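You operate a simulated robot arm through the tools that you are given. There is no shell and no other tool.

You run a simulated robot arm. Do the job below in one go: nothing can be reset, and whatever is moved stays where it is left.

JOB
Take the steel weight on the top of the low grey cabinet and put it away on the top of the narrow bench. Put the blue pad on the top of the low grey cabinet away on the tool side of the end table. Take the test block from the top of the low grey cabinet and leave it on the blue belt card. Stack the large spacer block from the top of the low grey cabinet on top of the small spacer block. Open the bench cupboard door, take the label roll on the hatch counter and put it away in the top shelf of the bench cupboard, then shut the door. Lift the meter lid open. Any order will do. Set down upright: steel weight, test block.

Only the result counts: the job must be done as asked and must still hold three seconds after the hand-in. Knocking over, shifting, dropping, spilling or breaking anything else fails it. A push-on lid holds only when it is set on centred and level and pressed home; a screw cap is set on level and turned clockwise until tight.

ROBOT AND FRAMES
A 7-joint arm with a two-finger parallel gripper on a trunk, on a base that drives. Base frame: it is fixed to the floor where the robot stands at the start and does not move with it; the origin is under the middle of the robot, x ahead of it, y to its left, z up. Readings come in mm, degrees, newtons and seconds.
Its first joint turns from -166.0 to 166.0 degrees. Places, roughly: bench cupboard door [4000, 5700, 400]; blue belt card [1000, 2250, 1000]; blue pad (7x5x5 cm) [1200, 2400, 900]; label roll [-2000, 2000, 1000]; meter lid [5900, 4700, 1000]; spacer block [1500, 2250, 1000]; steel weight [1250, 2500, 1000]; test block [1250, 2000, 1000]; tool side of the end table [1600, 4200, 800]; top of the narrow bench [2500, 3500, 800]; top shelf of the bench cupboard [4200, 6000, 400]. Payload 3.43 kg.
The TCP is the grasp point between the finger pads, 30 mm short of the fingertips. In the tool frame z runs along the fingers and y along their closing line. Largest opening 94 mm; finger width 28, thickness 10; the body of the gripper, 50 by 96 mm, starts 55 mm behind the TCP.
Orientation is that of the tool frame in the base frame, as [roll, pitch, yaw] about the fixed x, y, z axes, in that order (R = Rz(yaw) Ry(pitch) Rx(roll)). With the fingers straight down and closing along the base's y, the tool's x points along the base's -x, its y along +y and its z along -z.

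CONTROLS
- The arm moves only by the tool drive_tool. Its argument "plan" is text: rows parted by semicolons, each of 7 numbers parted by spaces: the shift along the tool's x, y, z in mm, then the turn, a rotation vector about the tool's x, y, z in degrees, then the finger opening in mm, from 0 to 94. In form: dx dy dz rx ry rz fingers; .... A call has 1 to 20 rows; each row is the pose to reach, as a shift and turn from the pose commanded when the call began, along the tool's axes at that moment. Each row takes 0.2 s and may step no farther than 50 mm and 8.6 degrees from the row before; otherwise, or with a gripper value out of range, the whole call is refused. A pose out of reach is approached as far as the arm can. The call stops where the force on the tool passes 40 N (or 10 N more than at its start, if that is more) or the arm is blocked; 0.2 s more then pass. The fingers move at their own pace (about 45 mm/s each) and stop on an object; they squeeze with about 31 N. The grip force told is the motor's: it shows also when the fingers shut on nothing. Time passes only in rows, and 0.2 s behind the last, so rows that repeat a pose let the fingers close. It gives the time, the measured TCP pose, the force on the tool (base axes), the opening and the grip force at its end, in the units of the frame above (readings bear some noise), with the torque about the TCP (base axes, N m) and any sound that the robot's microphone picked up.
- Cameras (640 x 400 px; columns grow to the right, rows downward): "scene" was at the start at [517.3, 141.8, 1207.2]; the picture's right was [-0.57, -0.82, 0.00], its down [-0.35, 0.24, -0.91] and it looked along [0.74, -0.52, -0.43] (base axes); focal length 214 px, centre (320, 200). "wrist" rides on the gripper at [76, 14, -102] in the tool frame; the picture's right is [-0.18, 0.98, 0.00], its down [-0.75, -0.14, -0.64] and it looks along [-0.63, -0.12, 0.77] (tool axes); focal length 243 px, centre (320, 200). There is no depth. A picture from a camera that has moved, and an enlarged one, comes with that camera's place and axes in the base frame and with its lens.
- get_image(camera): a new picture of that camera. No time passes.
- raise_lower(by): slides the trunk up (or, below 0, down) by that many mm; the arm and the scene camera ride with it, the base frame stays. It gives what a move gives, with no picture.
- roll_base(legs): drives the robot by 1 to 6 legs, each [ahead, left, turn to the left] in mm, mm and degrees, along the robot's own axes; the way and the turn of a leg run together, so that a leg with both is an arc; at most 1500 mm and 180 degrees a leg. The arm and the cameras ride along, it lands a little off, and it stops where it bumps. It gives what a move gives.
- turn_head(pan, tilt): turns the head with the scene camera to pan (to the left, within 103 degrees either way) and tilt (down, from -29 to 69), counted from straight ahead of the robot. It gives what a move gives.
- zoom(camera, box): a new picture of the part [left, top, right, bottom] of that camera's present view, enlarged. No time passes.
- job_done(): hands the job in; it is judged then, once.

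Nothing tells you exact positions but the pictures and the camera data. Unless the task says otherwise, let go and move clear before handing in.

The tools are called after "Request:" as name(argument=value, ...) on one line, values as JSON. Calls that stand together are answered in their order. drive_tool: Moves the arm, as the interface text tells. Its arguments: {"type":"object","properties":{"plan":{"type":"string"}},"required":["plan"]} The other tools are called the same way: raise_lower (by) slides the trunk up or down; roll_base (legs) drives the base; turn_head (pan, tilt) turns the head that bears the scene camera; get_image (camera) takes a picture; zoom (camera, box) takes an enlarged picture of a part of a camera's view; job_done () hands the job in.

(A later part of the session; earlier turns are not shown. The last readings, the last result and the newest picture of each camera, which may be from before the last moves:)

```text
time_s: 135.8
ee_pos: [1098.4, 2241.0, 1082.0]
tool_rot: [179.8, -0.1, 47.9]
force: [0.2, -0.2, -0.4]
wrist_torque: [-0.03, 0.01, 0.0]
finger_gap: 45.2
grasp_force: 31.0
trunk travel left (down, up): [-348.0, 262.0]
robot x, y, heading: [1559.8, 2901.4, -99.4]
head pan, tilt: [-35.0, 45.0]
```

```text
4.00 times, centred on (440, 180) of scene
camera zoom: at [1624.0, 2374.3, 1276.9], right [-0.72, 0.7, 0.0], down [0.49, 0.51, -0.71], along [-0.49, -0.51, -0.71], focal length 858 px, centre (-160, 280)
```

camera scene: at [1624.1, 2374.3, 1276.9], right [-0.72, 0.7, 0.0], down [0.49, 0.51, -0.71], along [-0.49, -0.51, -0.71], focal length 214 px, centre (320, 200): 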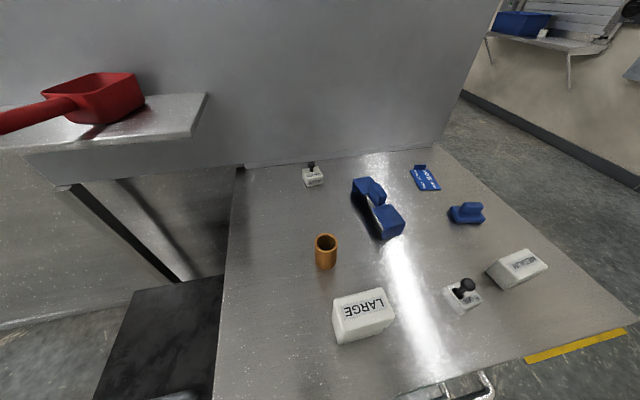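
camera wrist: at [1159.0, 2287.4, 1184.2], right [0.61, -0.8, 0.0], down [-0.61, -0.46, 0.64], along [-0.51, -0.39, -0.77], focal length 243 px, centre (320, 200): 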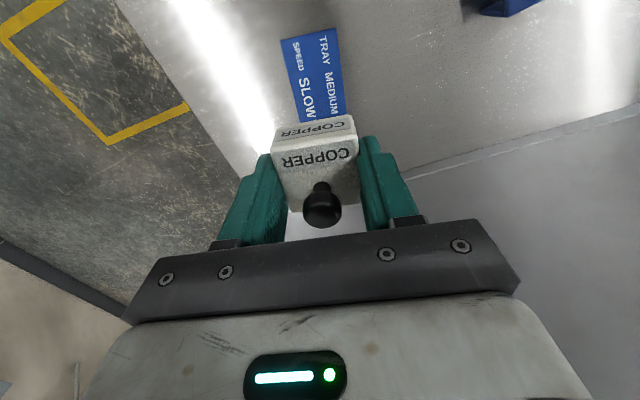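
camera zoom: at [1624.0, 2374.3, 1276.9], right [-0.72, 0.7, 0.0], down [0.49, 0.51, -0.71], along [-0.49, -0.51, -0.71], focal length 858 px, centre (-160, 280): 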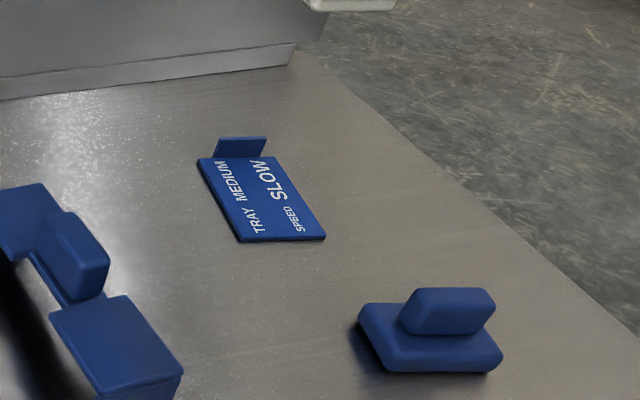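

The card measures ~82×54 mm, centred at (1105, 2249) with its tab at the far end. I shift 12 mm toward the robot side and lower the block to just above it.

Request:
drive_tool(plan="6 0 20 0 0 -0.6 30; 12.1 0 50 0 0 -0.6 30; 12.1 0 85 0 0 -0.6 30; 12.1 0 115 0 0 -0.6 30; 12.1 0 130 0 0 -0.6 30; 12.1 0 135 0 0 -0.6 30; 12.1 0 135 0 0 -0.6 30")

Request:
zoom(camera="scene", box=[360, 130, 520, 230])

Request:
zoom(camera="wrist", box=[224, 60, 416, 180])

```text
time_s: 137.4
ee_pos: [1107.1, 2249.1, 946.1]
tool_rot: [-180.0, 0.0, 48.5]
force: [0.6, 0.1, -0.7]
wrist_torque: [0.0, -0.02, -0.03]
finger_gap: 44.9
grasp_force: 31.0
trunk travel left (down, up): [-348.0, 262.0]
robot x, y, heading: [1561.0, 2900.6, -99.3]
head pan, tilt: [-35.0, 45.0]
```

```text
4.00 times, centred on (440, 180) of scene
camera zoom: at [1624.1, 2374.3, 1276.8], right [-0.72, 0.7, 0.0], down [0.49, 0.51, -0.71], along [-0.49, -0.51, -0.71], focal length 858 px, centre (-160, 280)
```

zoom: 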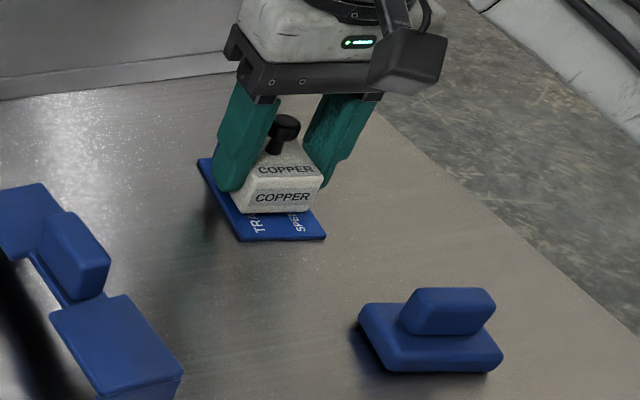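

```text
3.33 times, centred on (320, 120) of wrist
camera zoom: at [1167.2, 2297.3, 1048.7], right [0.61, -0.79, 0.0], down [-0.61, -0.47, 0.64], along [-0.51, -0.39, -0.77], focal length 809 px, centre (320, 467)
```

zoom: 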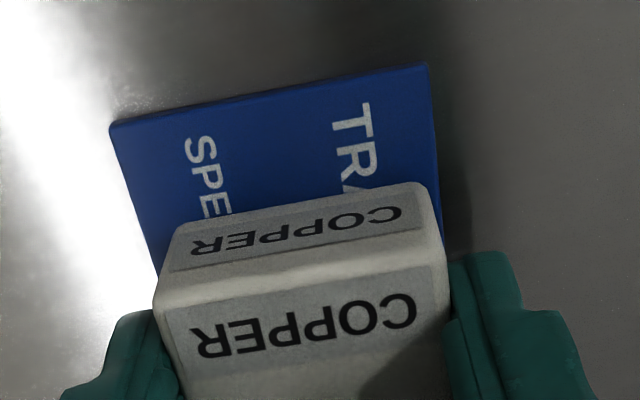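

The block is centred over the card. I lower it in small steps to contact.

Request:
drive_tool(plan="1 -1 1.5 0 0 0 30; 2 -1 3 0 0 0 30; 2 -1 4 0 0 0 30; 2 -1 4 0 0 0 30")

Request:
drive_tool(plan="0 0 1 0 0 0 30; 0 0 1 0 0 0 30")

Request:
drive_tool(plan="0 0 1 0 0 0 30; 0 0 1 0 0 0 30")

```text
time_s: 138.4
ee_pos: [1107.2, 2251.3, 941.5]
tool_rot: [-180.0, 0.1, 48.4]
force: [0.5, 0.3, -0.1]
wrist_torque: [0.02, -0.02, -0.01]
finger_gap: 45.1
grasp_force: 30.8
trunk travel left (down, up): [-348.0, 262.0]
robot x, y, heading: [1559.5, 2899.7, -99.2]
head pan, tilt: [-35.0, 45.0]
```

```text
time_s: 139.1
ee_pos: [1108.0, 2251.0, 940.0]
tool_rot: [179.9, 0.0, 48.5]
force: [0.3, 0.5, -1.1]
wrist_torque: [-0.01, 0.01, 0.04]
finger_gap: 45.2
grasp_force: 30.6
trunk travel left (down, up): [-348.0, 262.0]
robot x, y, heading: [1561.8, 2897.1, -99.4]
head pan, tilt: [-35.0, 45.0]
```

```text
time_s: 139.7
ee_pos: [1106.9, 2251.9, 941.4]
tool_rot: [179.9, 0.1, 48.4]
force: [0.2, 0.8, 3.7]
wrist_torque: [0.02, 0.04, -0.01]
finger_gap: 45.4
grasp_force: 31.1
trunk travel left (down, up): [-348.0, 262.0]
robot x, y, heading: [1562.5, 2901.5, -99.1]
head pan, tilt: [-35.0, 45.0]
```

Light contact is felt. I open a little and lift straight up.

Request:
drive_tool(plan="0 0 0.5 0 0 0 47; 0 0 0.5 0 0 0 52; 0 0 0.5 0 0 0 60; 0 0 0 0 0 0 66; 0 0 -10 0 0 0 66; 0 0 -40 0 0 0 66; 0 0 -80 0 0 0 80; 0 0 -120 0 0 0 94; 0 0 -150 0 0 0 94")

Request:
zoom(camera="scene", box=[360, 130, 520, 230])

Request:
get_image(camera="wrist")

```text
time_s: 141.7
ee_pos: [1108.8, 2250.0, 1090.1]
tool_rot: [-180.0, 0.0, 48.5]
force: [-0.3, -0.3, 0.2]
wrist_torque: [-0.03, 0.0, -0.02]
finger_gap: 94.1
grasp_force: 0.1
trunk travel left (down, up): [-348.0, 262.0]
robot x, y, heading: [1563.3, 2899.2, -99.1]
head pan, tilt: [-35.0, 45.0]
```

```text
4.00 times, centred on (440, 180) of scene
camera zoom: at [1624.1, 2374.3, 1276.8], right [-0.72, 0.7, 0.0], down [0.49, 0.51, -0.71], along [-0.49, -0.51, -0.71], focal length 858 px, centre (-160, 280)
```

zoom: 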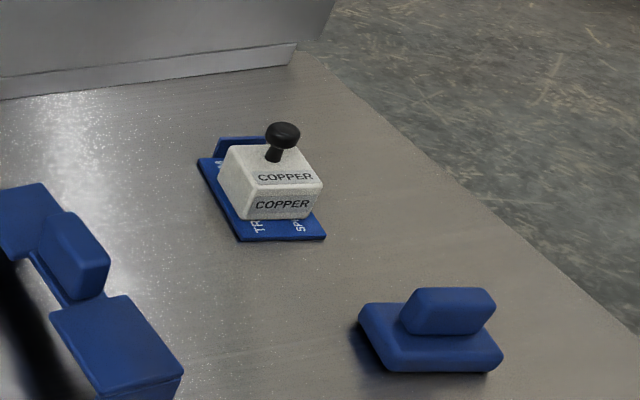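

```text
taken
camera wrist: at [1168.6, 2299.5, 1192.3], right [0.61, -0.79, 0.0], down [-0.61, -0.47, 0.64], along [-0.51, -0.39, -0.77], focal length 243 px, centre (320, 200)
```

wrist: 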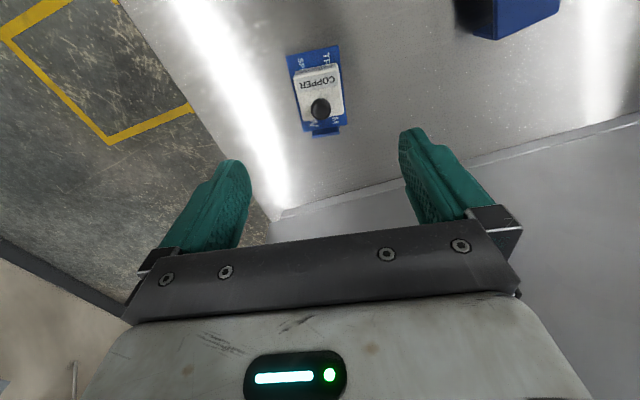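

The test block stands upright on the card. Next the blue pad at about (1157, 2377); I move above it.

Request:
drive_tool(plan="32 -12 0 0 0 0.7 94; 64 -24 0 0 0 1.4 94; 96 -36 5 0 0 2.1 94; 127 -47 10 0 0 2.8 94; 127 -47 10 0 0 2.8 94")

Request:
get_image(camera="wrist")

Request:
zoom(camera="wrist", box=[240, 40, 400, 140])

```text
time_s: 142.8
ee_pos: [1157.7, 2376.1, 1081.9]
tool_rot: [179.9, 0.1, 45.6]
force: [-0.7, -0.1, 0.0]
wrist_torque: [0.01, 0.02, 0.01]
finger_gap: 93.7
grasp_force: 0.0
trunk travel left (down, up): [-348.0, 262.0]
robot x, y, heading: [1558.2, 2903.2, -99.1]
head pan, tilt: [-35.0, 45.0]
```

```text
taken
camera wrist: at [1219.6, 2421.1, 1183.5], right [0.58, -0.82, 0.0], down [-0.63, -0.44, 0.64], along [-0.52, -0.37, -0.77], focal length 243 px, centre (320, 200)
```

wrist: 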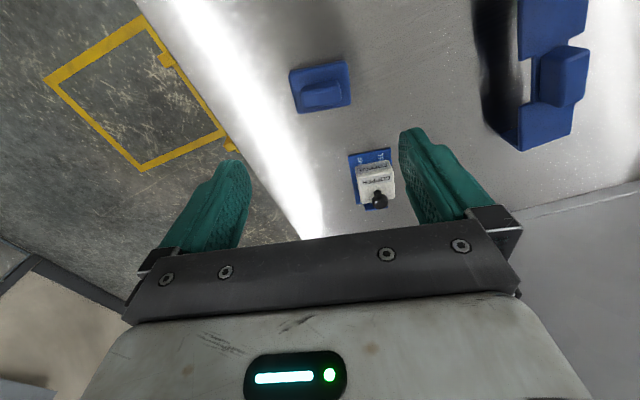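

```text
4.00 times, centred on (320, 90) of wrist
camera zoom: at [1219.6, 2421.1, 1183.5], right [0.58, -0.82, 0.0], down [-0.63, -0.44, 0.64], along [-0.52, -0.37, -0.77], focal length 970 px, centre (320, 640)
```

zoom: 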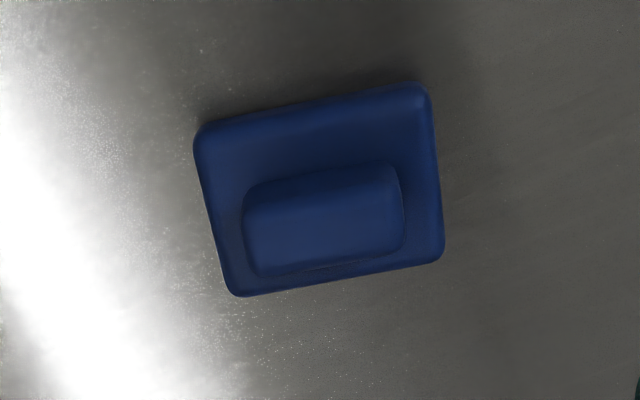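

The pad is centred at (1160, 2378), about 65×48 mm. I descend and grip it along its length.

Request:
drive_tool(plan="2.7 0 40 0 0 1 94; 2.7 0 80 0 0 1 94; 2.7 0 115 0 0 1 94; 2.7 0 135 0 0 1 94; 2.7 0 144 0 0 1 94; 2.7 0 144 0 0 1 94; 2.7 0 144 0 0 1 70; 2.7 0 144 0 0 1 50; 2.7 0 144 0 0 1 40; 2.7 0 144 0 0 1 40; 2.7 0 144 0 0 1 40")

Request:
get_image(camera="wrist")

```text
time_s: 145.2
ee_pos: [1158.7, 2378.5, 936.3]
tool_rot: [179.9, 0.0, 44.8]
force: [-0.2, -0.3, -0.2]
wrist_torque: [0.01, 0.0, -0.02]
finger_gap: 60.9
grasp_force: 30.9
trunk travel left (down, up): [-348.0, 262.0]
robot x, y, heading: [1559.3, 2899.2, -99.4]
head pan, tilt: [-35.0, 45.0]
```

```text
taken
camera wrist: at [1222.2, 2422.1, 1039.2], right [0.56, -0.83, 0.0], down [-0.64, -0.43, 0.64], along [-0.53, -0.36, -0.77], focal length 243 px, centre (320, 200)
```

wrist: 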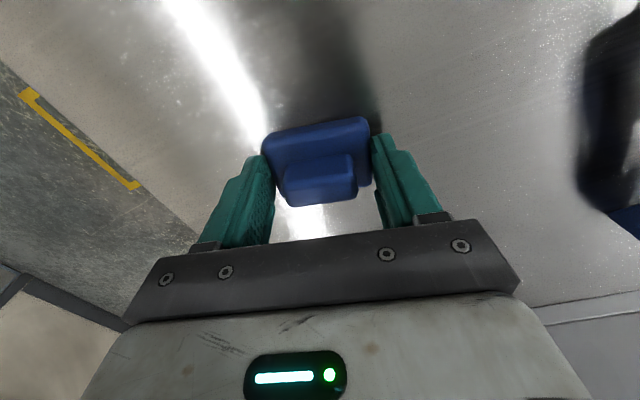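

The pad is gripped. I lift it and then drive round to face the end table, keeping the arm compact and high.

Request:
drive_tool(plan="0 0 -20 0 0 0 40; 0 0 -65 0 0 0 40; 0 0 -110 0 0 0 40; 0 0 -155 0 0 0 40; 0 0 -200 0 0 0 40; 0 0 -230 0 0 0 40")

Request:
roll_base(legs=[[0, 0, -161]])

Request:
turn_head(pan=-40, tilt=25)

Request:
get_image(camera="scene")

```text
time_s: 146.7
ee_pos: [1158.1, 2380.1, 1167.4]
tool_rot: [179.8, 0.0, 44.9]
force: [0.1, -0.1, 0.1]
wrist_torque: [-0.02, -0.01, 0.04]
finger_gap: 60.9
grasp_force: 31.1
trunk travel left (down, up): [-348.0, 262.0]
robot x, y, heading: [1562.2, 2901.2, -99.1]
head pan, tilt: [-35.0, 45.0]
```

```text
time_s: 153.6
ee_pos: [1759.8, 3528.3, 1167.4]
tool_rot: [-179.9, 0.1, -115.2]
force: [-0.1, -0.4, 0.0]
wrist_torque: [-0.01, 0.0, 0.03]
finger_gap: 60.7
grasp_force: 30.6
trunk travel left (down, up): [-348.0, 262.0]
robot x, y, heading: [1560.1, 2902.5, 100.8]
head pan, tilt: [-35.0, 45.0]
```

```text
time_s: 154.4
ee_pos: [1760.4, 3527.9, 1168.6]
tool_rot: [179.8, 0.0, -115.3]
force: [0.5, 0.6, -0.5]
wrist_torque: [-0.02, 0.02, -0.01]
finger_gap: 60.9
grasp_force: 31.4
trunk travel left (down, up): [-348.0, 262.0]
robot x, y, heading: [1561.4, 2905.1, 100.5]
head pan, tilt: [-40.0, 25.0]
```

```text
taken
camera scene: at [1331.0, 3379.0, 1307.4], right [0.87, -0.49, 0.0], down [-0.21, -0.37, -0.91], along [0.44, 0.79, -0.42], focal length 214 px, centre (320, 200)
```

scene: 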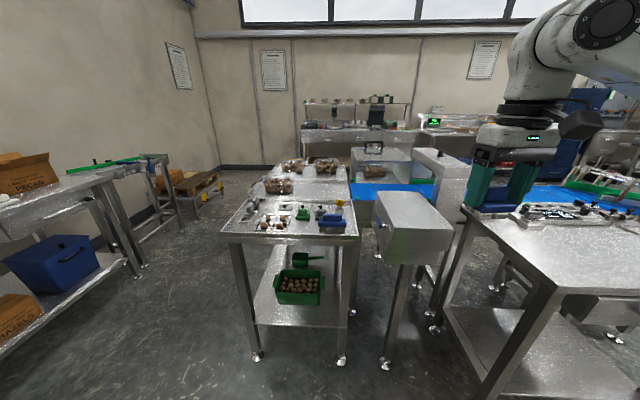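

Now I can see the end table; I zoom in on it and the narrow bench.

Request:
zoom(camera="scene", box=[208, 145, 368, 245])

Request:
zoom(camera="scene", box=[480, 170, 640, 270])

```text
4.00 times, centred on (288, 195) of scene
camera zoom: at [1331.0, 3379.0, 1307.4], right [0.87, -0.49, 0.0], down [-0.21, -0.37, -0.91], along [0.44, 0.79, -0.42], focal length 858 px, centre (448, 220)
```

zoom: 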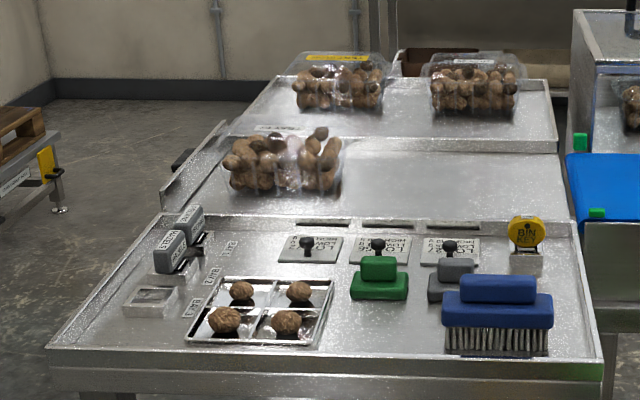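

```text
4.00 times, centred on (560, 220) of scene
camera zoom: at [1331.0, 3379.0, 1307.4], right [0.87, -0.49, 0.0], down [-0.21, -0.37, -0.91], along [0.44, 0.79, -0.42], focal length 858 px, centre (-640, 120)
```

zoom: 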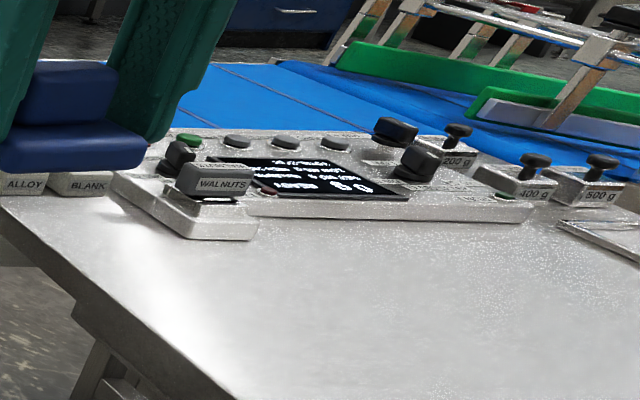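

The end table's near half holds the tools (green and grey pads, brush, bin key), so that is the tool side. Free room is in front of the green pad at about (1652, 4074). I drive nearer.

Request:
roll_base(legs=[[553, 52, 0]])

Request:
turn_head(pan=-50, tilt=45)

Request:
get_image(camera="scene")

Request:
get_image(camera="wrist")

```text
time_s: 157.7
ee_pos: [1607.1, 4070.6, 1168.3]
tool_rot: [180.0, -0.1, -115.4]
force: [-0.1, 0.9, -0.3]
wrist_torque: [0.04, 0.03, -0.01]
finger_gap: 60.9
grasp_force: 30.9
trunk travel left (down, up): [-348.0, 262.0]
robot x, y, heading: [1404.6, 3444.7, 100.5]
head pan, tilt: [-40.0, 25.0]
```

```text
time_s: 158.5
ee_pos: [1607.1, 4070.7, 1167.3]
tool_rot: [-180.0, 0.1, -115.4]
force: [0.2, -0.8, -0.4]
wrist_torque: [-0.01, 0.0, -0.02]
finger_gap: 60.5
grasp_force: 31.0
trunk travel left (down, up): [-348.0, 262.0]
robot x, y, heading: [1406.4, 3445.1, 100.7]
head pan, tilt: [-50.0, 45.0]
```

```text
taken
camera scene: at [1183.5, 3905.5, 1277.0], right [0.77, -0.63, 0.0], down [-0.45, -0.55, -0.71], along [0.45, 0.55, -0.71], focal length 214 px, centre (320, 200)
```

scene: 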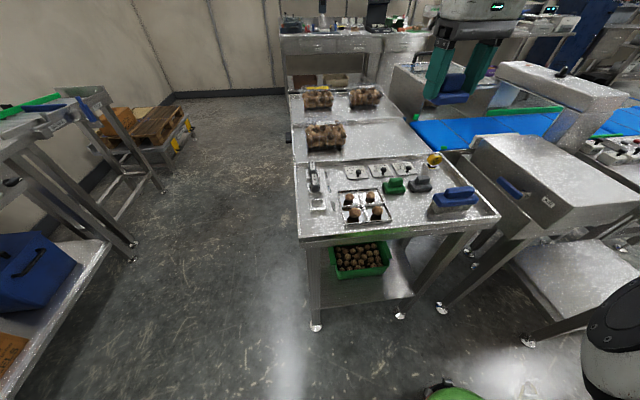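

```text
taken
camera wrist: at [1560.4, 4008.1, 1270.5], right [-0.81, 0.59, 0.0], down [0.45, 0.62, 0.64], along [0.38, 0.52, -0.77], focal length 243 px, centre (320, 200)
```

wrist: 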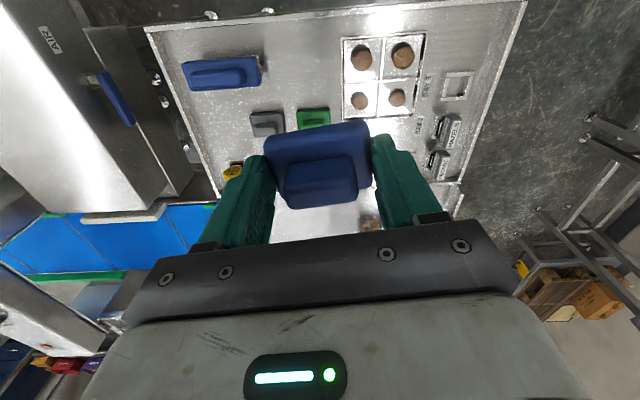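

Both cameras see the free spot between the brush and the nut tray. I zoom for exact positions and the table height.

Request:
zoom(camera="scene", box=[280, 150, 504, 290])

Request:
zoom(camera="wrist", box=[160, 0, 448, 180])

```text
2.86 times, centred on (392, 220) of scene
camera zoom: at [1183.5, 3905.5, 1277.0], right [0.77, -0.63, 0.0], down [-0.45, -0.55, -0.71], along [0.45, 0.55, -0.71], focal length 613 px, centre (114, 143)
```

zoom: 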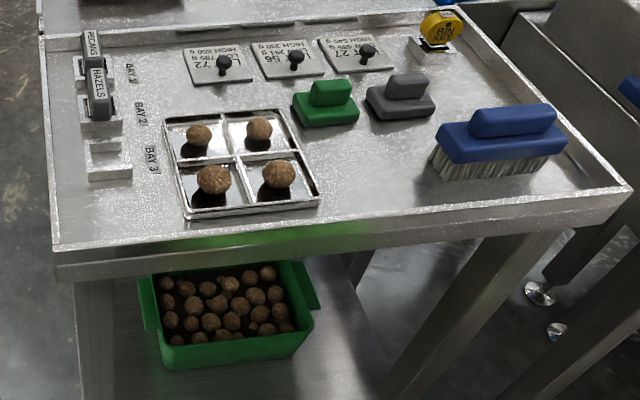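

```text
2.22 times, centred on (304, 90) of wrist
camera zoom: at [1560.4, 4008.1, 1270.5], right [-0.81, 0.59, 0.0], down [0.45, 0.62, 0.64], along [0.38, 0.52, -0.77], focal length 539 px, centre (356, 444)
```

zoom: 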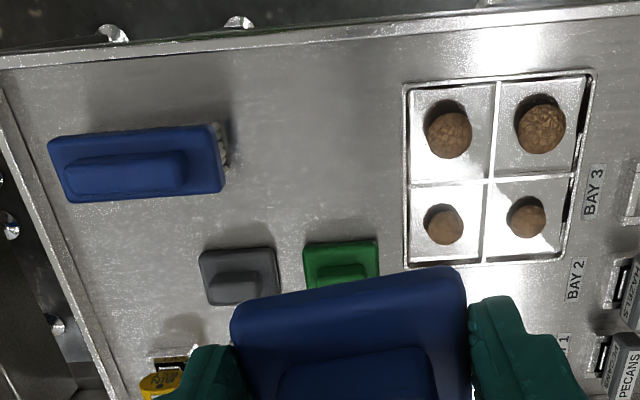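

The free area is ~130×110 mm centred near (1634, 4062), table top near z≈832. I move there, align with the table, and go down to a little above it.

Request:
drive_tool(plan="-2 -14 0 0 0 3.6 40; -3.7 -28 20 0 0 7.3 40; -3.7 -28 65 0 0 7.3 40; -3.7 -28 110 0 0 7.3 40; -3.7 -28 155 0 0 7.3 40; -3.7 -28 200 0 0 7.3 40; -3.7 -28 240 0 0 7.3 40; -3.7 -28 270 0 0 7.3 40; -3.7 -28 282 0 0 7.3 40; -3.7 -28 282 0 0 7.3 40")

Request:
zoom(camera="scene", box=[344, 140, 504, 240])

Request:
get_image(camera="wrist")

```text
time_s: 160.7
ee_pos: [1632.8, 4062.3, 884.9]
tool_rot: [-179.9, 0.0, -122.7]
force: [0.0, -0.4, -0.2]
wrist_torque: [0.03, 0.03, 0.0]
finger_gap: 60.8
grasp_force: 31.2
trunk travel left (down, up): [-348.0, 262.0]
robot x, y, heading: [1404.5, 3446.6, 100.6]
head pan, tilt: [-50.0, 45.0]
```

```text
4.00 times, centred on (424, 190) of scene
camera zoom: at [1183.5, 3905.5, 1276.9], right [0.77, -0.63, 0.0], down [-0.45, -0.55, -0.71], along [0.45, 0.55, -0.71], focal length 858 px, centre (-96, 240)
```

zoom: 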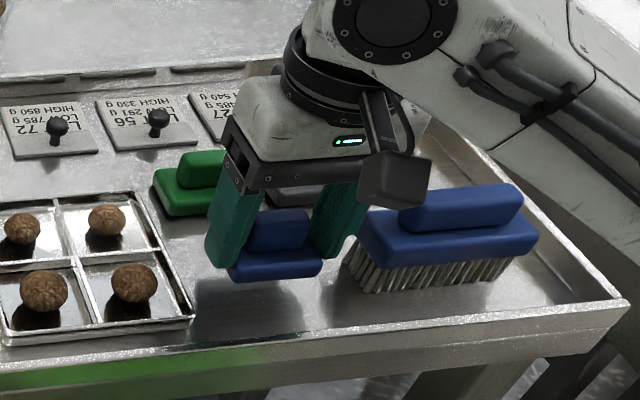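

```text
taken
camera wrist: at [1579.1, 4006.4, 987.3], right [-0.73, 0.69, 0.0], down [0.53, 0.56, 0.64], along [0.44, 0.47, -0.77], focal length 243 px, centre (320, 200)
```

wrist: 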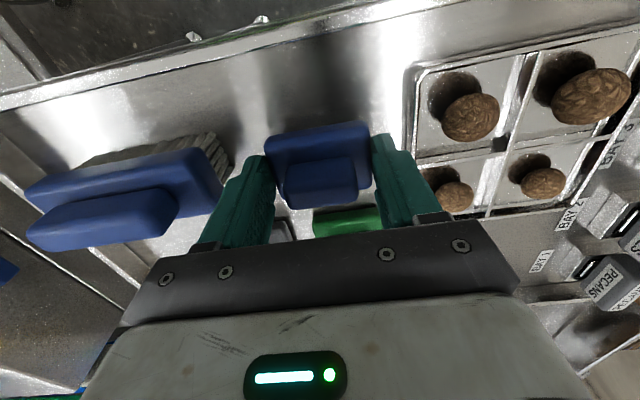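

The spot is clear on all sides. I lower in small steps until contact.

Request:
drive_tool(plan="0 0 4 0 0 0 40; 0 0 8 0 0 0 40; 0 0 11 0 0 0 40; 0 0 13 0 0 0 40; 0 0 13 0 0 0 40")

Request:
drive_tool(plan="0 0 1.5 0 0 0 40; 0 0 3 0 0 0 40; 0 0 3 0 0 0 40")

Request:
drive_tool(plan="0 0 1.5 0 0 0 40; 0 0 2 0 0 0 40; 0 0 2 0 0 0 40")

```text
time_s: 161.9
ee_pos: [1633.4, 4062.7, 873.5]
tool_rot: [180.0, 0.0, -122.7]
force: [-0.1, -0.2, -0.1]
wrist_torque: [0.0, -0.04, 0.0]
finger_gap: 60.9
grasp_force: 31.1
trunk travel left (down, up): [-348.0, 262.0]
robot x, y, heading: [1404.4, 3443.7, 100.3]
head pan, tilt: [-50.0, 45.0]
```

```text
time_s: 162.7
ee_pos: [1634.1, 4062.7, 870.2]
tool_rot: [-180.0, 0.1, -122.6]
force: [0.4, -0.2, -1.0]
wrist_torque: [0.01, -0.02, -0.01]
finger_gap: 60.9
grasp_force: 31.0
trunk travel left (down, up): [-348.0, 262.0]
robot x, y, heading: [1405.1, 3441.8, 100.4]
head pan, tilt: [-50.0, 45.0]
```

```text
time_s: 163.5
ee_pos: [1634.1, 4063.2, 868.1]
tool_rot: [-179.9, -0.1, -122.7]
force: [-0.7, 0.2, -0.9]
wrist_torque: [0.0, -0.01, 0.0]
finger_gap: 60.6
grasp_force: 31.1
trunk travel left (down, up): [-348.0, 262.0]
robot x, y, heading: [1404.5, 3438.8, 100.6]
head pan, tilt: [-50.0, 45.0]
```

Request:
zoom(camera="scene", box=[376, 160, 472, 220])

Request:
drive_tool(plan="0 0 1.5 0 0 0 40; 0 0 3 0 0 0 40; 0 0 3 0 0 0 40")

Request:
drive_tool(plan="0 0 1.5 0 0 0 40; 0 0 3 0 0 0 40; 0 0 3 0 0 0 40")

```text
6.67 times, centred on (424, 190) of scene
camera zoom: at [1183.5, 3905.5, 1276.9], right [0.77, -0.63, 0.0], down [-0.45, -0.55, -0.71], along [0.45, 0.55, -0.71], focal length 1430 px, centre (-373, 267)
```

zoom: 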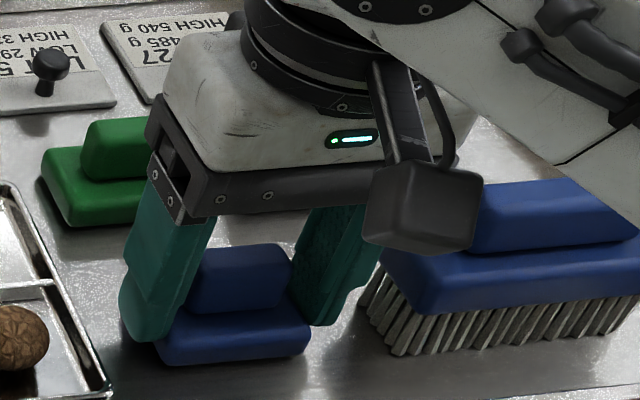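

```text
time_s: 164.3
ee_pos: [1634.2, 4061.9, 865.3]
tool_rot: [-179.9, 0.1, -122.7]
force: [0.4, 2.6, 3.7]
wrist_torque: [0.0, -0.03, 0.02]
finger_gap: 60.8
grasp_force: 31.0
trunk travel left (down, up): [-348.0, 262.0]
robot x, y, heading: [1405.3, 3445.6, 100.3]
head pan, tilt: [-50.0, 45.0]
```

```text
time_s: 165.1
ee_pos: [1633.7, 4062.8, 861.9]
tool_rot: [179.9, 0.1, -122.7]
force: [-2.9, 3.7, 27.2]
wrist_torque: [0.2, 0.14, 0.0]
finger_gap: 60.8
grasp_force: 31.7
trunk travel left (down, up): [-348.0, 262.0]
robot x, y, heading: [1403.8, 3447.2, 100.7]
head pan, tilt: [-50.0, 45.0]
```

Contact on the table (table top ≈ 831). I release and lift.

Request:
drive_tool(plan="0 0 -2 0 0 0 55; 0 0 -2 0 0 0 64; 0 0 -2 0 0 0 72; 0 0 -2 0 0 0 76; 0 0 -20 0 0 0 76; 0 0 -60 0 0 0 76; 0 0 -110 0 0 0 85; 0 0 -160 0 0 0 94; 0 0 -210 0 0 0 94; 0 0 -260 0 0 0 94; 0 0 -300 0 0 0 94")

Request:
get_image(camera="scene")

Request:
zoom(camera="scene", box=[344, 140, 504, 240])

```text
time_s: 167.5
ee_pos: [1633.4, 4062.9, 1161.3]
tool_rot: [179.9, -0.1, -122.6]
force: [0.2, -0.5, 0.3]
wrist_torque: [0.02, 0.02, 0.0]
finger_gap: 94.2
grasp_force: 0.0
trunk travel left (down, up): [-348.0, 262.0]
robot x, y, heading: [1406.8, 3446.1, 100.5]
head pan, tilt: [-50.0, 45.0]
```

```text
taken
camera scene: at [1183.5, 3905.5, 1276.8], right [0.77, -0.63, 0.0], down [-0.45, -0.55, -0.71], along [0.45, 0.55, -0.71], focal length 214 px, centre (320, 200)
```

scene: 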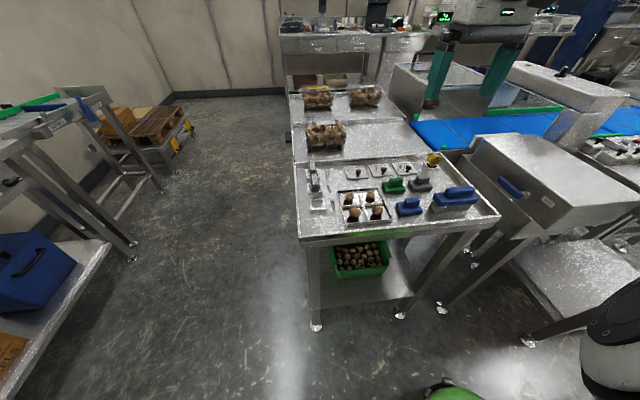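

```text
4.00 times, centred on (424, 190) of scene
camera zoom: at [1183.5, 3905.5, 1276.8], right [0.77, -0.63, 0.0], down [-0.45, -0.55, -0.71], along [0.45, 0.55, -0.71], focal length 858 px, centre (-96, 240)
```

zoom: 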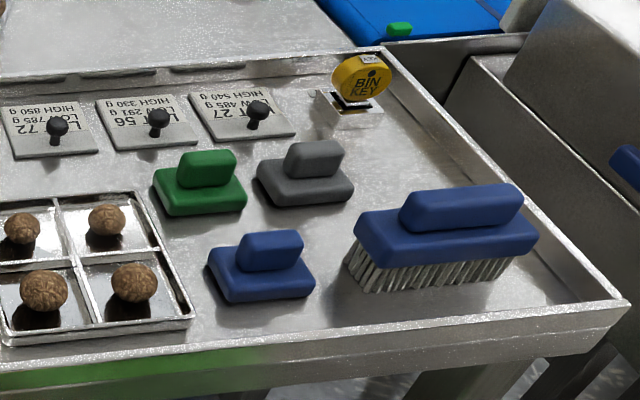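

The blue pad is on the tool side beside the green one. Now back to the cabinet for the steel weight: I reverse out of the table and turn round.

Request:
roll_base(legs=[[-405, -182, 0], [0, 0, 160]])

Request:
turn_head(pan=-40, tilt=35)

Request:
get_image(camera="scene")

```text
time_s: 176.6
ee_pos: [1207.1, 2600.0, 1161.4]
tool_rot: [180.0, 0.0, 34.8]
force: [0.1, 0.0, 0.0]
wrist_torque: [0.01, -0.02, 0.02]
finger_gap: 94.1
grasp_force: 0.0
trunk travel left (down, up): [-348.0, 262.0]
robot x, y, heading: [1653.9, 3081.5, -101.9]
head pan, tilt: [-50.0, 45.0]
```

```text
time_s: 177.4
ee_pos: [1207.4, 2601.3, 1161.7]
tool_rot: [180.0, 0.0, 34.8]
force: [-0.6, 0.2, -0.9]
wrist_torque: [-0.05, 0.02, 0.01]
finger_gap: 93.9
grasp_force: 0.1
trunk travel left (down, up): [-348.0, 262.0]
robot x, y, heading: [1655.0, 3084.9, -101.9]
head pan, tilt: [-40.0, 35.0]
```

```text
taken
camera scene: at [1685.2, 2556.6, 1291.7], right [-0.62, 0.79, 0.0], down [0.45, 0.35, -0.82], along [-0.64, -0.5, -0.57], focal length 214 px, centre (320, 200)
```

scene: 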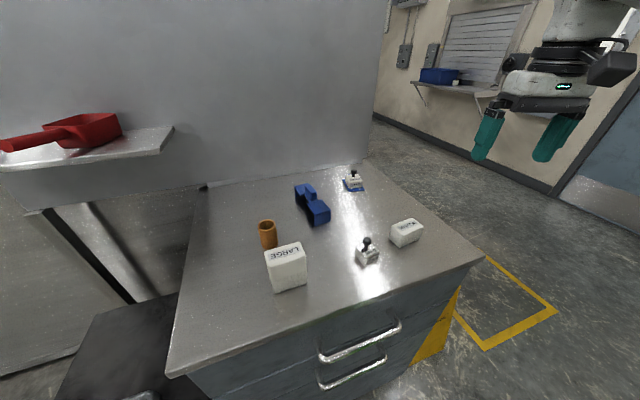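

I see the 300 g weight near (1360, 2442), with MEDIUM beside it. I move the gripper above it and look down.

Request:
drive_tool(plan="5 36 10 0 0 -5 80; 11 73 20 0 0 -10 80; 16 110 35 0 0 -15 80; 21 146 50 0 0 -20 80; 27 182 65 0 0 -25 80; 32 218 82 0 0 -30.7 80; 32 218 82 0 0 -30.7 80")

Request:
get_image(camera="wrist")

Request:
zoom(camera="wrist", box=[256, 45, 384, 125])

```text
time_s: 179.0
ee_pos: [1358.6, 2440.7, 1078.3]
tool_rot: [-180.0, 0.0, 65.5]
force: [-0.1, 0.0, 1.0]
wrist_torque: [-0.02, 0.0, 0.0]
finger_gap: 80.2
grasp_force: 0.2
trunk travel left (down, up): [-348.0, 262.0]
robot x, y, heading: [1653.0, 3083.8, -101.9]
head pan, tilt: [-40.0, 35.0]
```

```text
taken
camera wrist: at [1402.2, 2503.9, 1181.4], right [0.82, -0.57, 0.0], down [-0.44, -0.63, 0.64], along [-0.37, -0.53, -0.77], focal length 243 px, centre (320, 200)
```

wrist: 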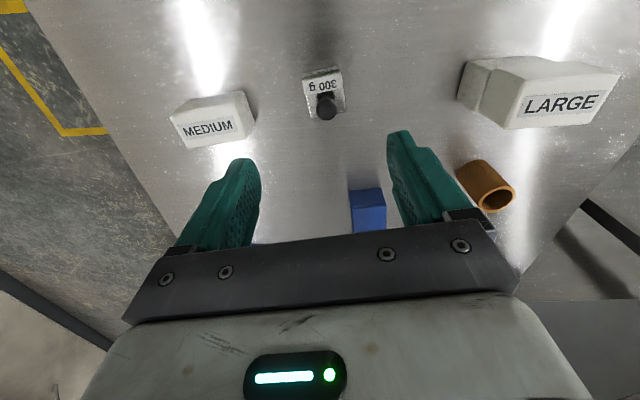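

```text
5.00 times, centred on (320, 85) of wrist
camera zoom: at [1402.2, 2503.9, 1181.4], right [0.82, -0.57, 0.0], down [-0.44, -0.63, 0.64], along [-0.37, -0.53, -0.77], focal length 1213 px, centre (320, 775)
```

zoom: 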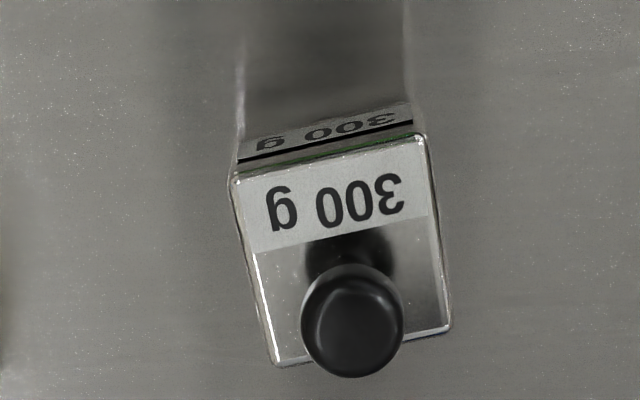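

The weight is a ~37 mm square body at (1363, 2439), top z≈931. I align, descend and grip it.

Request:
drive_tool(plan="0.8 4.8 30 0 0 -1.3 80; 0.8 4.8 75 0 0 -1.3 80; 0.8 4.8 115 0 0 -1.3 80; 0.8 4.8 135 0 0 -1.3 80; 0.8 4.8 142 0 0 -1.3 80; 0.8 4.8 142 0 0 -1.3 80; 0.8 4.8 142 0 0 -1.3 60; 0.8 4.8 142 0 0 -1.3 40; 0.8 4.8 142 0 0 -1.3 20; 0.8 4.8 142 0 0 -1.3 20; 0.8 4.8 142 0 0 -1.3 20; 0.8 4.8 142 0 0 -1.3 20")

Request:
get_image(camera="wrist")

```text
time_s: 181.6
ee_pos: [1362.5, 2438.4, 936.9]
tool_rot: [179.9, 0.0, 66.9]
force: [0.7, -0.4, -0.4]
wrist_torque: [-0.03, 0.01, 0.0]
finger_gap: 39.8
grasp_force: 30.5
trunk travel left (down, up): [-348.0, 262.0]
robot x, y, heading: [1653.8, 3085.0, -101.9]
head pan, tilt: [-40.0, 35.0]
```

```text
taken
camera wrist: at [1405.1, 2502.2, 1039.7], right [0.83, -0.56, 0.0], down [-0.43, -0.64, 0.64], along [-0.36, -0.53, -0.77], focal length 243 px, centre (320, 200)
```

wrist: 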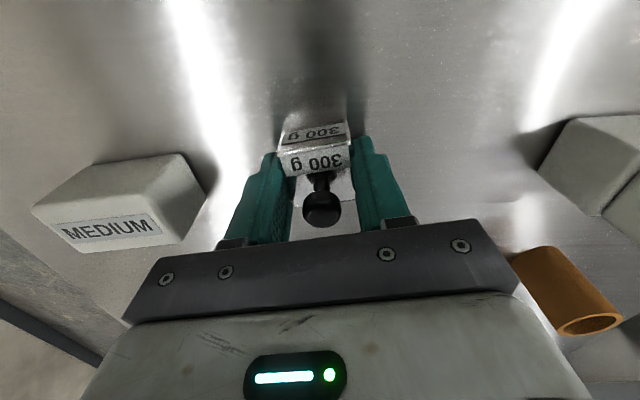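

The weight is gripped (39.8 mm). I lift it, turn round, and drive along the aisle to the narrow bench.

Request:
drive_tool(plan="0 0 -20 0 0 0 20; 0 0 -65 0 0 0 20; 0 0 -110 0 0 0 20; 0 0 -155 0 0 0 20; 0 0 -200 0 0 0 20; 0 0 -230 0 0 0 20")

Request:
roll_base(legs=[[0, 0, -158], [-499, -567, 0]])

Request:
turn_head(pan=-45, tilt=40)

Request:
get_image(camera="scene")

Request:
get_image(camera="wrist")

```text
time_s: 183.0
ee_pos: [1362.1, 2438.5, 1166.2]
tool_rot: [179.9, 0.0, 66.7]
force: [-0.4, 0.2, -3.2]
wrist_torque: [-0.01, 0.01, 0.0]
finger_gap: 39.4
grasp_force: 30.7
trunk travel left (down, up): [-348.0, 262.0]
robot x, y, heading: [1659.5, 3086.9, -101.8]
head pan, tilt: [-40.0, 35.0]
```

```text
time_s: 193.6
ee_pos: [2332.1, 3392.2, 1166.3]
tool_rot: [179.9, 0.0, -91.8]
force: [-0.4, -0.5, -2.8]
wrist_torque: [0.02, 0.03, -0.01]
finger_gap: 39.6
grasp_force: 31.5
trunk travel left (down, up): [-348.0, 262.0]
robot x, y, heading: [2296.6, 2685.9, 99.5]
head pan, tilt: [-40.0, 35.0]
```

```text
time_s: 194.2
ee_pos: [2333.1, 3392.5, 1165.6]
tool_rot: [179.9, 0.1, -91.8]
force: [-0.8, 0.2, -2.5]
wrist_torque: [-0.01, -0.01, 0.02]
finger_gap: 39.6
grasp_force: 30.6
trunk travel left (down, up): [-348.0, 262.0]
robot x, y, heading: [2295.2, 2686.7, 99.2]
head pan, tilt: [-45.0, 40.0]
```

```text
taken
camera scene: at [2079.0, 3156.8, 1284.1], right [0.81, -0.58, 0.0], down [-0.37, -0.52, -0.77], along [0.44, 0.62, -0.64], focal length 214 px, centre (320, 200)
```

scene: 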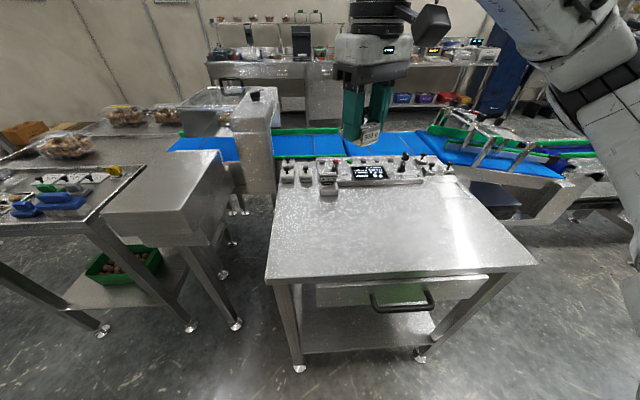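

```text
taken
camera wrist: at [2314.9, 3316.0, 1268.7], right [-0.98, 0.22, 0.0], down [0.17, 0.75, 0.64], along [0.14, 0.63, -0.77], focal length 243 px, centre (320, 200)
```

wrist: 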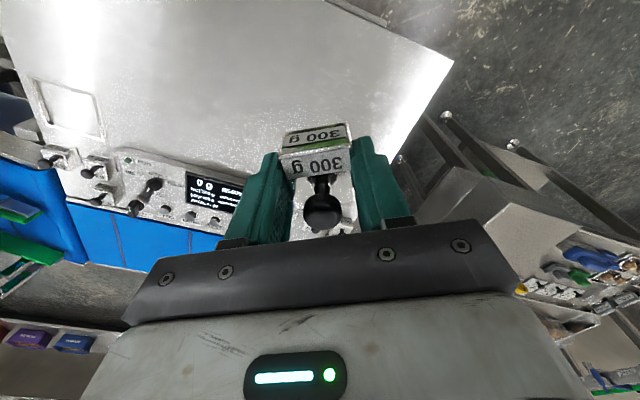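

The front of the narrow bench top is empty; I choose about (2440, 3380), bench top near z≈845. I move there and descend with care.

Request:
drive_tool(plan="3 -40 0 0 0 0 20; 6 -80 20 0 0 0 20; 8.6 -107 60 0 0 0 20; 8.6 -107 105 0 0 0 20; 8.6 -107 150 0 0 0 20; 8.6 -107 195 0 0 0 20; 8.6 -107 230 0 0 0 20; 8.6 -107 255 0 0 0 20; 8.6 -107 260 0 0 0 20; 8.6 -107 260 0 0 0 20")

Request:
zoom(camera="scene", box=[310, 160, 470, 260])

```text
time_s: 196.4
ee_pos: [2438.5, 3379.7, 906.1]
tool_rot: [-179.9, 0.1, -91.8]
force: [-0.4, 0.0, -2.9]
wrist_torque: [-0.04, -0.02, -0.01]
finger_gap: 39.7
grasp_force: 30.5
trunk travel left (down, up): [-348.0, 262.0]
robot x, y, heading: [2296.7, 2684.1, 99.7]
head pan, tilt: [-45.0, 40.0]
```

```text
4.00 times, centred on (390, 210) of scene
camera zoom: at [2079.1, 3156.8, 1284.1], right [0.81, -0.58, 0.0], down [-0.37, -0.52, -0.77], along [0.44, 0.62, -0.64], focal length 858 px, centre (40, 160)
```

zoom: 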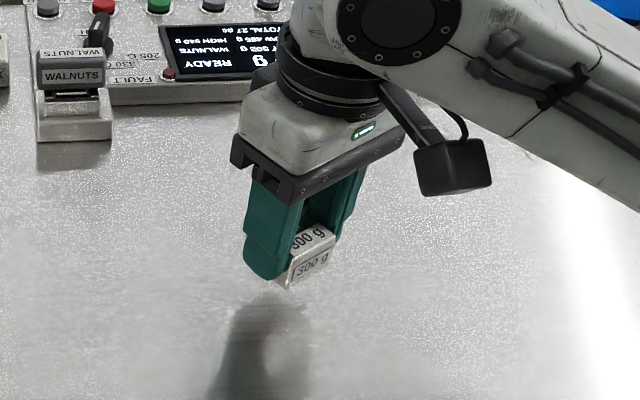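

The weight hovers over the bench with its reflection visible below. I lower it in small steps.

Request:
drive_tool(plan="0 0 5 0 0 0 20; 0 0 10 0 0 0 20; 0 0 14 0 0 0 20; 0 0 17 0 0 0 20; 0 0 20 0 0 0 20; 0 0 20 0 0 0 20")

Request:
drive_tool(plan="0 0 2 0 0 0 20; 0 0 4 0 0 0 20; 0 0 4 0 0 0 20")

Request:
drive_tool(plan="0 0 2 0 0 0 20; 0 0 3 0 0 0 20; 0 0 3 0 0 0 20")

Request:
zoom(camera="scene", box=[310, 160, 470, 260])

```text
time_s: 197.8
ee_pos: [2439.0, 3380.1, 884.6]
tool_rot: [-180.0, 0.0, -91.8]
force: [-0.7, 0.6, -2.5]
wrist_torque: [-0.08, 0.0, -0.01]
finger_gap: 39.6
grasp_force: 31.3
trunk travel left (down, up): [-348.0, 262.0]
robot x, y, heading: [2295.1, 2683.5, 99.5]
head pan, tilt: [-45.0, 40.0]
```

```text
time_s: 198.6
ee_pos: [2438.9, 3380.0, 881.4]
tool_rot: [179.9, 0.1, -91.8]
force: [0.2, -0.1, -2.8]
wrist_torque: [-0.03, -0.01, -0.03]
finger_gap: 39.4
grasp_force: 31.3
trunk travel left (down, up): [-348.0, 262.0]
robot x, y, heading: [2292.8, 2683.9, 99.6]
head pan, tilt: [-45.0, 40.0]
```

```text
time_s: 199.4
ee_pos: [2438.6, 3378.8, 880.0]
tool_rot: [-180.0, -0.1, -91.8]
force: [0.2, 0.4, -3.0]
wrist_torque: [0.03, 0.0, -0.02]
finger_gap: 39.7
grasp_force: 30.6
trunk travel left (down, up): [-348.0, 262.0]
robot x, y, heading: [2295.6, 2683.2, 99.7]
head pan, tilt: [-45.0, 40.0]
```

```text
4.00 times, centred on (390, 210) of scene
camera zoom: at [2079.1, 3156.8, 1284.1], right [0.81, -0.58, 0.0], down [-0.37, -0.52, -0.77], along [0.44, 0.62, -0.64], focal length 858 px, centre (40, 160)
```

zoom: 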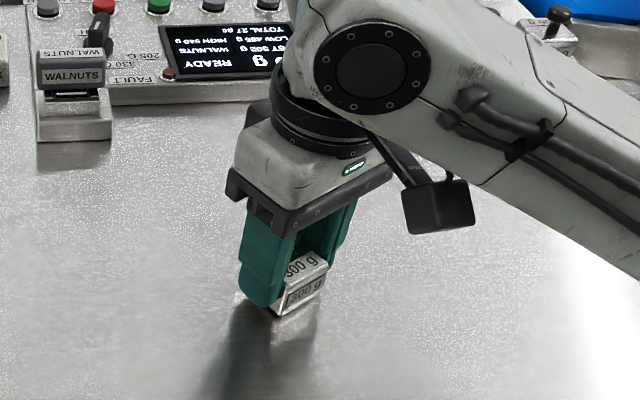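

Request:
drive_tool(plan="0 0 1.5 0 0 0 20; 0 0 3 0 0 0 20; 0 0 3 0 0 0 20")

Request:
drive_tool(plan="0 0 1 0 0 0 20; 0 0 2 0 0 0 20; 0 0 2 0 0 0 20")

Request:
drive_tool(plan="0 0 1 0 0 0 20; 0 0 2 0 0 0 20; 0 0 2 0 0 0 20")

```text
time_s: 200.2
ee_pos: [2439.8, 3379.5, 877.1]
tool_rot: [-180.0, 0.2, -91.8]
force: [-2.1, -1.1, 14.9]
wrist_torque: [-0.33, 0.06, -0.01]
finger_gap: 39.5
grasp_force: 31.5
trunk travel left (down, up): [-348.0, 262.0]
robot x, y, heading: [2292.3, 2687.6, 99.4]
head pan, tilt: [-45.0, 40.0]
```

```text
time_s: 201.0
ee_pos: [2439.4, 3380.5, 874.4]
tool_rot: [180.0, 0.2, -91.9]
force: [0.0, 1.6, 23.0]
wrist_torque: [0.15, -0.01, 0.04]
finger_gap: 39.5
grasp_force: 31.2
trunk travel left (down, up): [-348.0, 262.0]
robot x, y, heading: [2292.9, 2682.2, 99.7]
head pan, tilt: [-45.0, 40.0]
```

```text
time_s: 201.6
ee_pos: [2439.0, 3380.1, 874.6]
tool_rot: [-179.8, 0.4, -91.8]
force: [-3.3, -5.4, 17.7]
wrist_torque: [-0.55, 0.3, -0.03]
finger_gap: 39.4
grasp_force: 30.6
trunk travel left (down, up): [-348.0, 262.0]
robot x, y, heading: [2294.0, 2685.7, 99.3]
head pan, tilt: [-45.0, 40.0]
stopped in row 2: the force on the tool passed its limit at 42 N (the readings are from after the stop); the commanded pose is now the measured one
```

It is on the bench (contact at TCP z≈877). I ease off, open and lift away.

Request:
drive_tool(plan="0 0 -1 0 0 0 39; 0 0 -2 0 0 0 44; 0 0 -2 0 0 0 52; 0 0 -2 0 0 0 60; 0 0 -10 0 0 0 60; 0 0 -40 0 0 0 60; 0 0 -80 0 0 0 70; 0 0 -130 0 0 0 94; 0 0 -180 0 0 0 94; 0 0 -230 0 0 0 94; 0 0 -280 0 0 0 94")

Request:
zoom(camera="scene", box=[310, 160, 470, 260])

```text
time_s: 204.0
ee_pos: [2439.5, 3379.9, 1152.9]
tool_rot: [-180.0, 0.2, -91.9]
force: [0.5, 0.0, -0.3]
wrist_torque: [-0.01, 0.02, 0.02]
finger_gap: 94.2
grasp_force: 0.2
trunk travel left (down, up): [-348.0, 262.0]
robot x, y, heading: [2293.9, 2683.0, 99.4]
head pan, tilt: [-45.0, 40.0]
```

```text
4.00 times, centred on (390, 210) of scene
camera zoom: at [2079.1, 3156.8, 1284.0], right [0.81, -0.58, 0.0], down [-0.37, -0.52, -0.77], along [0.44, 0.62, -0.64], focal length 858 px, centre (40, 160)
```

zoom: 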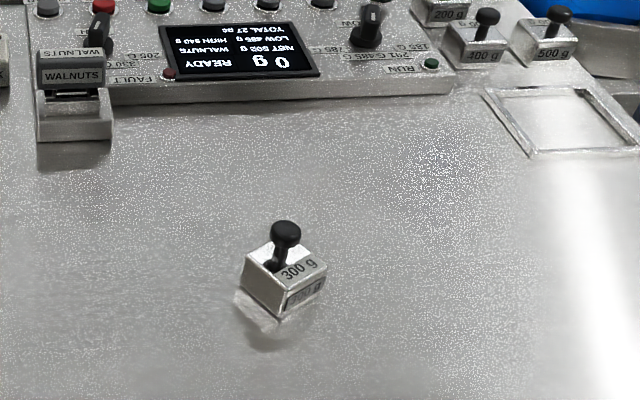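

The steel weight stands upright on the bench. Next come the meter lid and the cupboard beyond the conveyor; the way there is round the left end of the end table. I drive along the front aisle first.

Request:
roll_base(legs=[[0, 0, 50.6], [1500, 0, 0], [587, 0, 0], [0, 0, -90]])

Request:
turn_head(pan=0, tilt=20)

Request:
get_image(camera="scene")

```text
time_s: 220.6
ee_pos: [1038.9, 4182.8, 1153.3]
tool_rot: [-179.9, 0.2, -132.5]
force: [-0.3, 0.8, -0.4]
wrist_torque: [0.01, -0.01, -0.02]
finger_gap: 93.8
grasp_force: 0.1
trunk travel left (down, up): [-348.0, 262.0]
robot x, y, heading: [473.4, 3754.1, 58.9]
head pan, tilt: [-45.0, 40.0]
```

```text
time_s: 221.7
ee_pos: [1039.6, 4183.8, 1153.8]
tool_rot: [-179.9, 0.2, -132.5]
force: [0.6, -0.9, -1.1]
wrist_torque: [0.0, -0.02, -0.02]
finger_gap: 93.9
grasp_force: 0.0
trunk travel left (down, up): [-348.0, 262.0]
robot x, y, heading: [475.8, 3749.9, 59.0]
head pan, tilt: [0.0, 20.0]
```

```text
taken
camera scene: at [586.2, 4308.8, 1315.5], right [0.86, -0.52, 0.0], down [-0.18, -0.29, -0.94], along [0.49, 0.8, -0.34], focal length 214 px, centre (320, 200)
```

scene: 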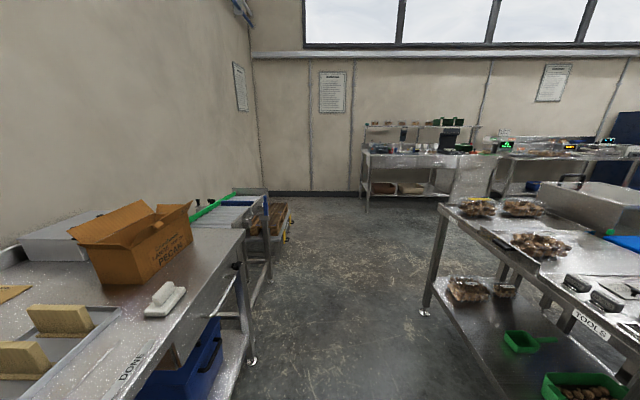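

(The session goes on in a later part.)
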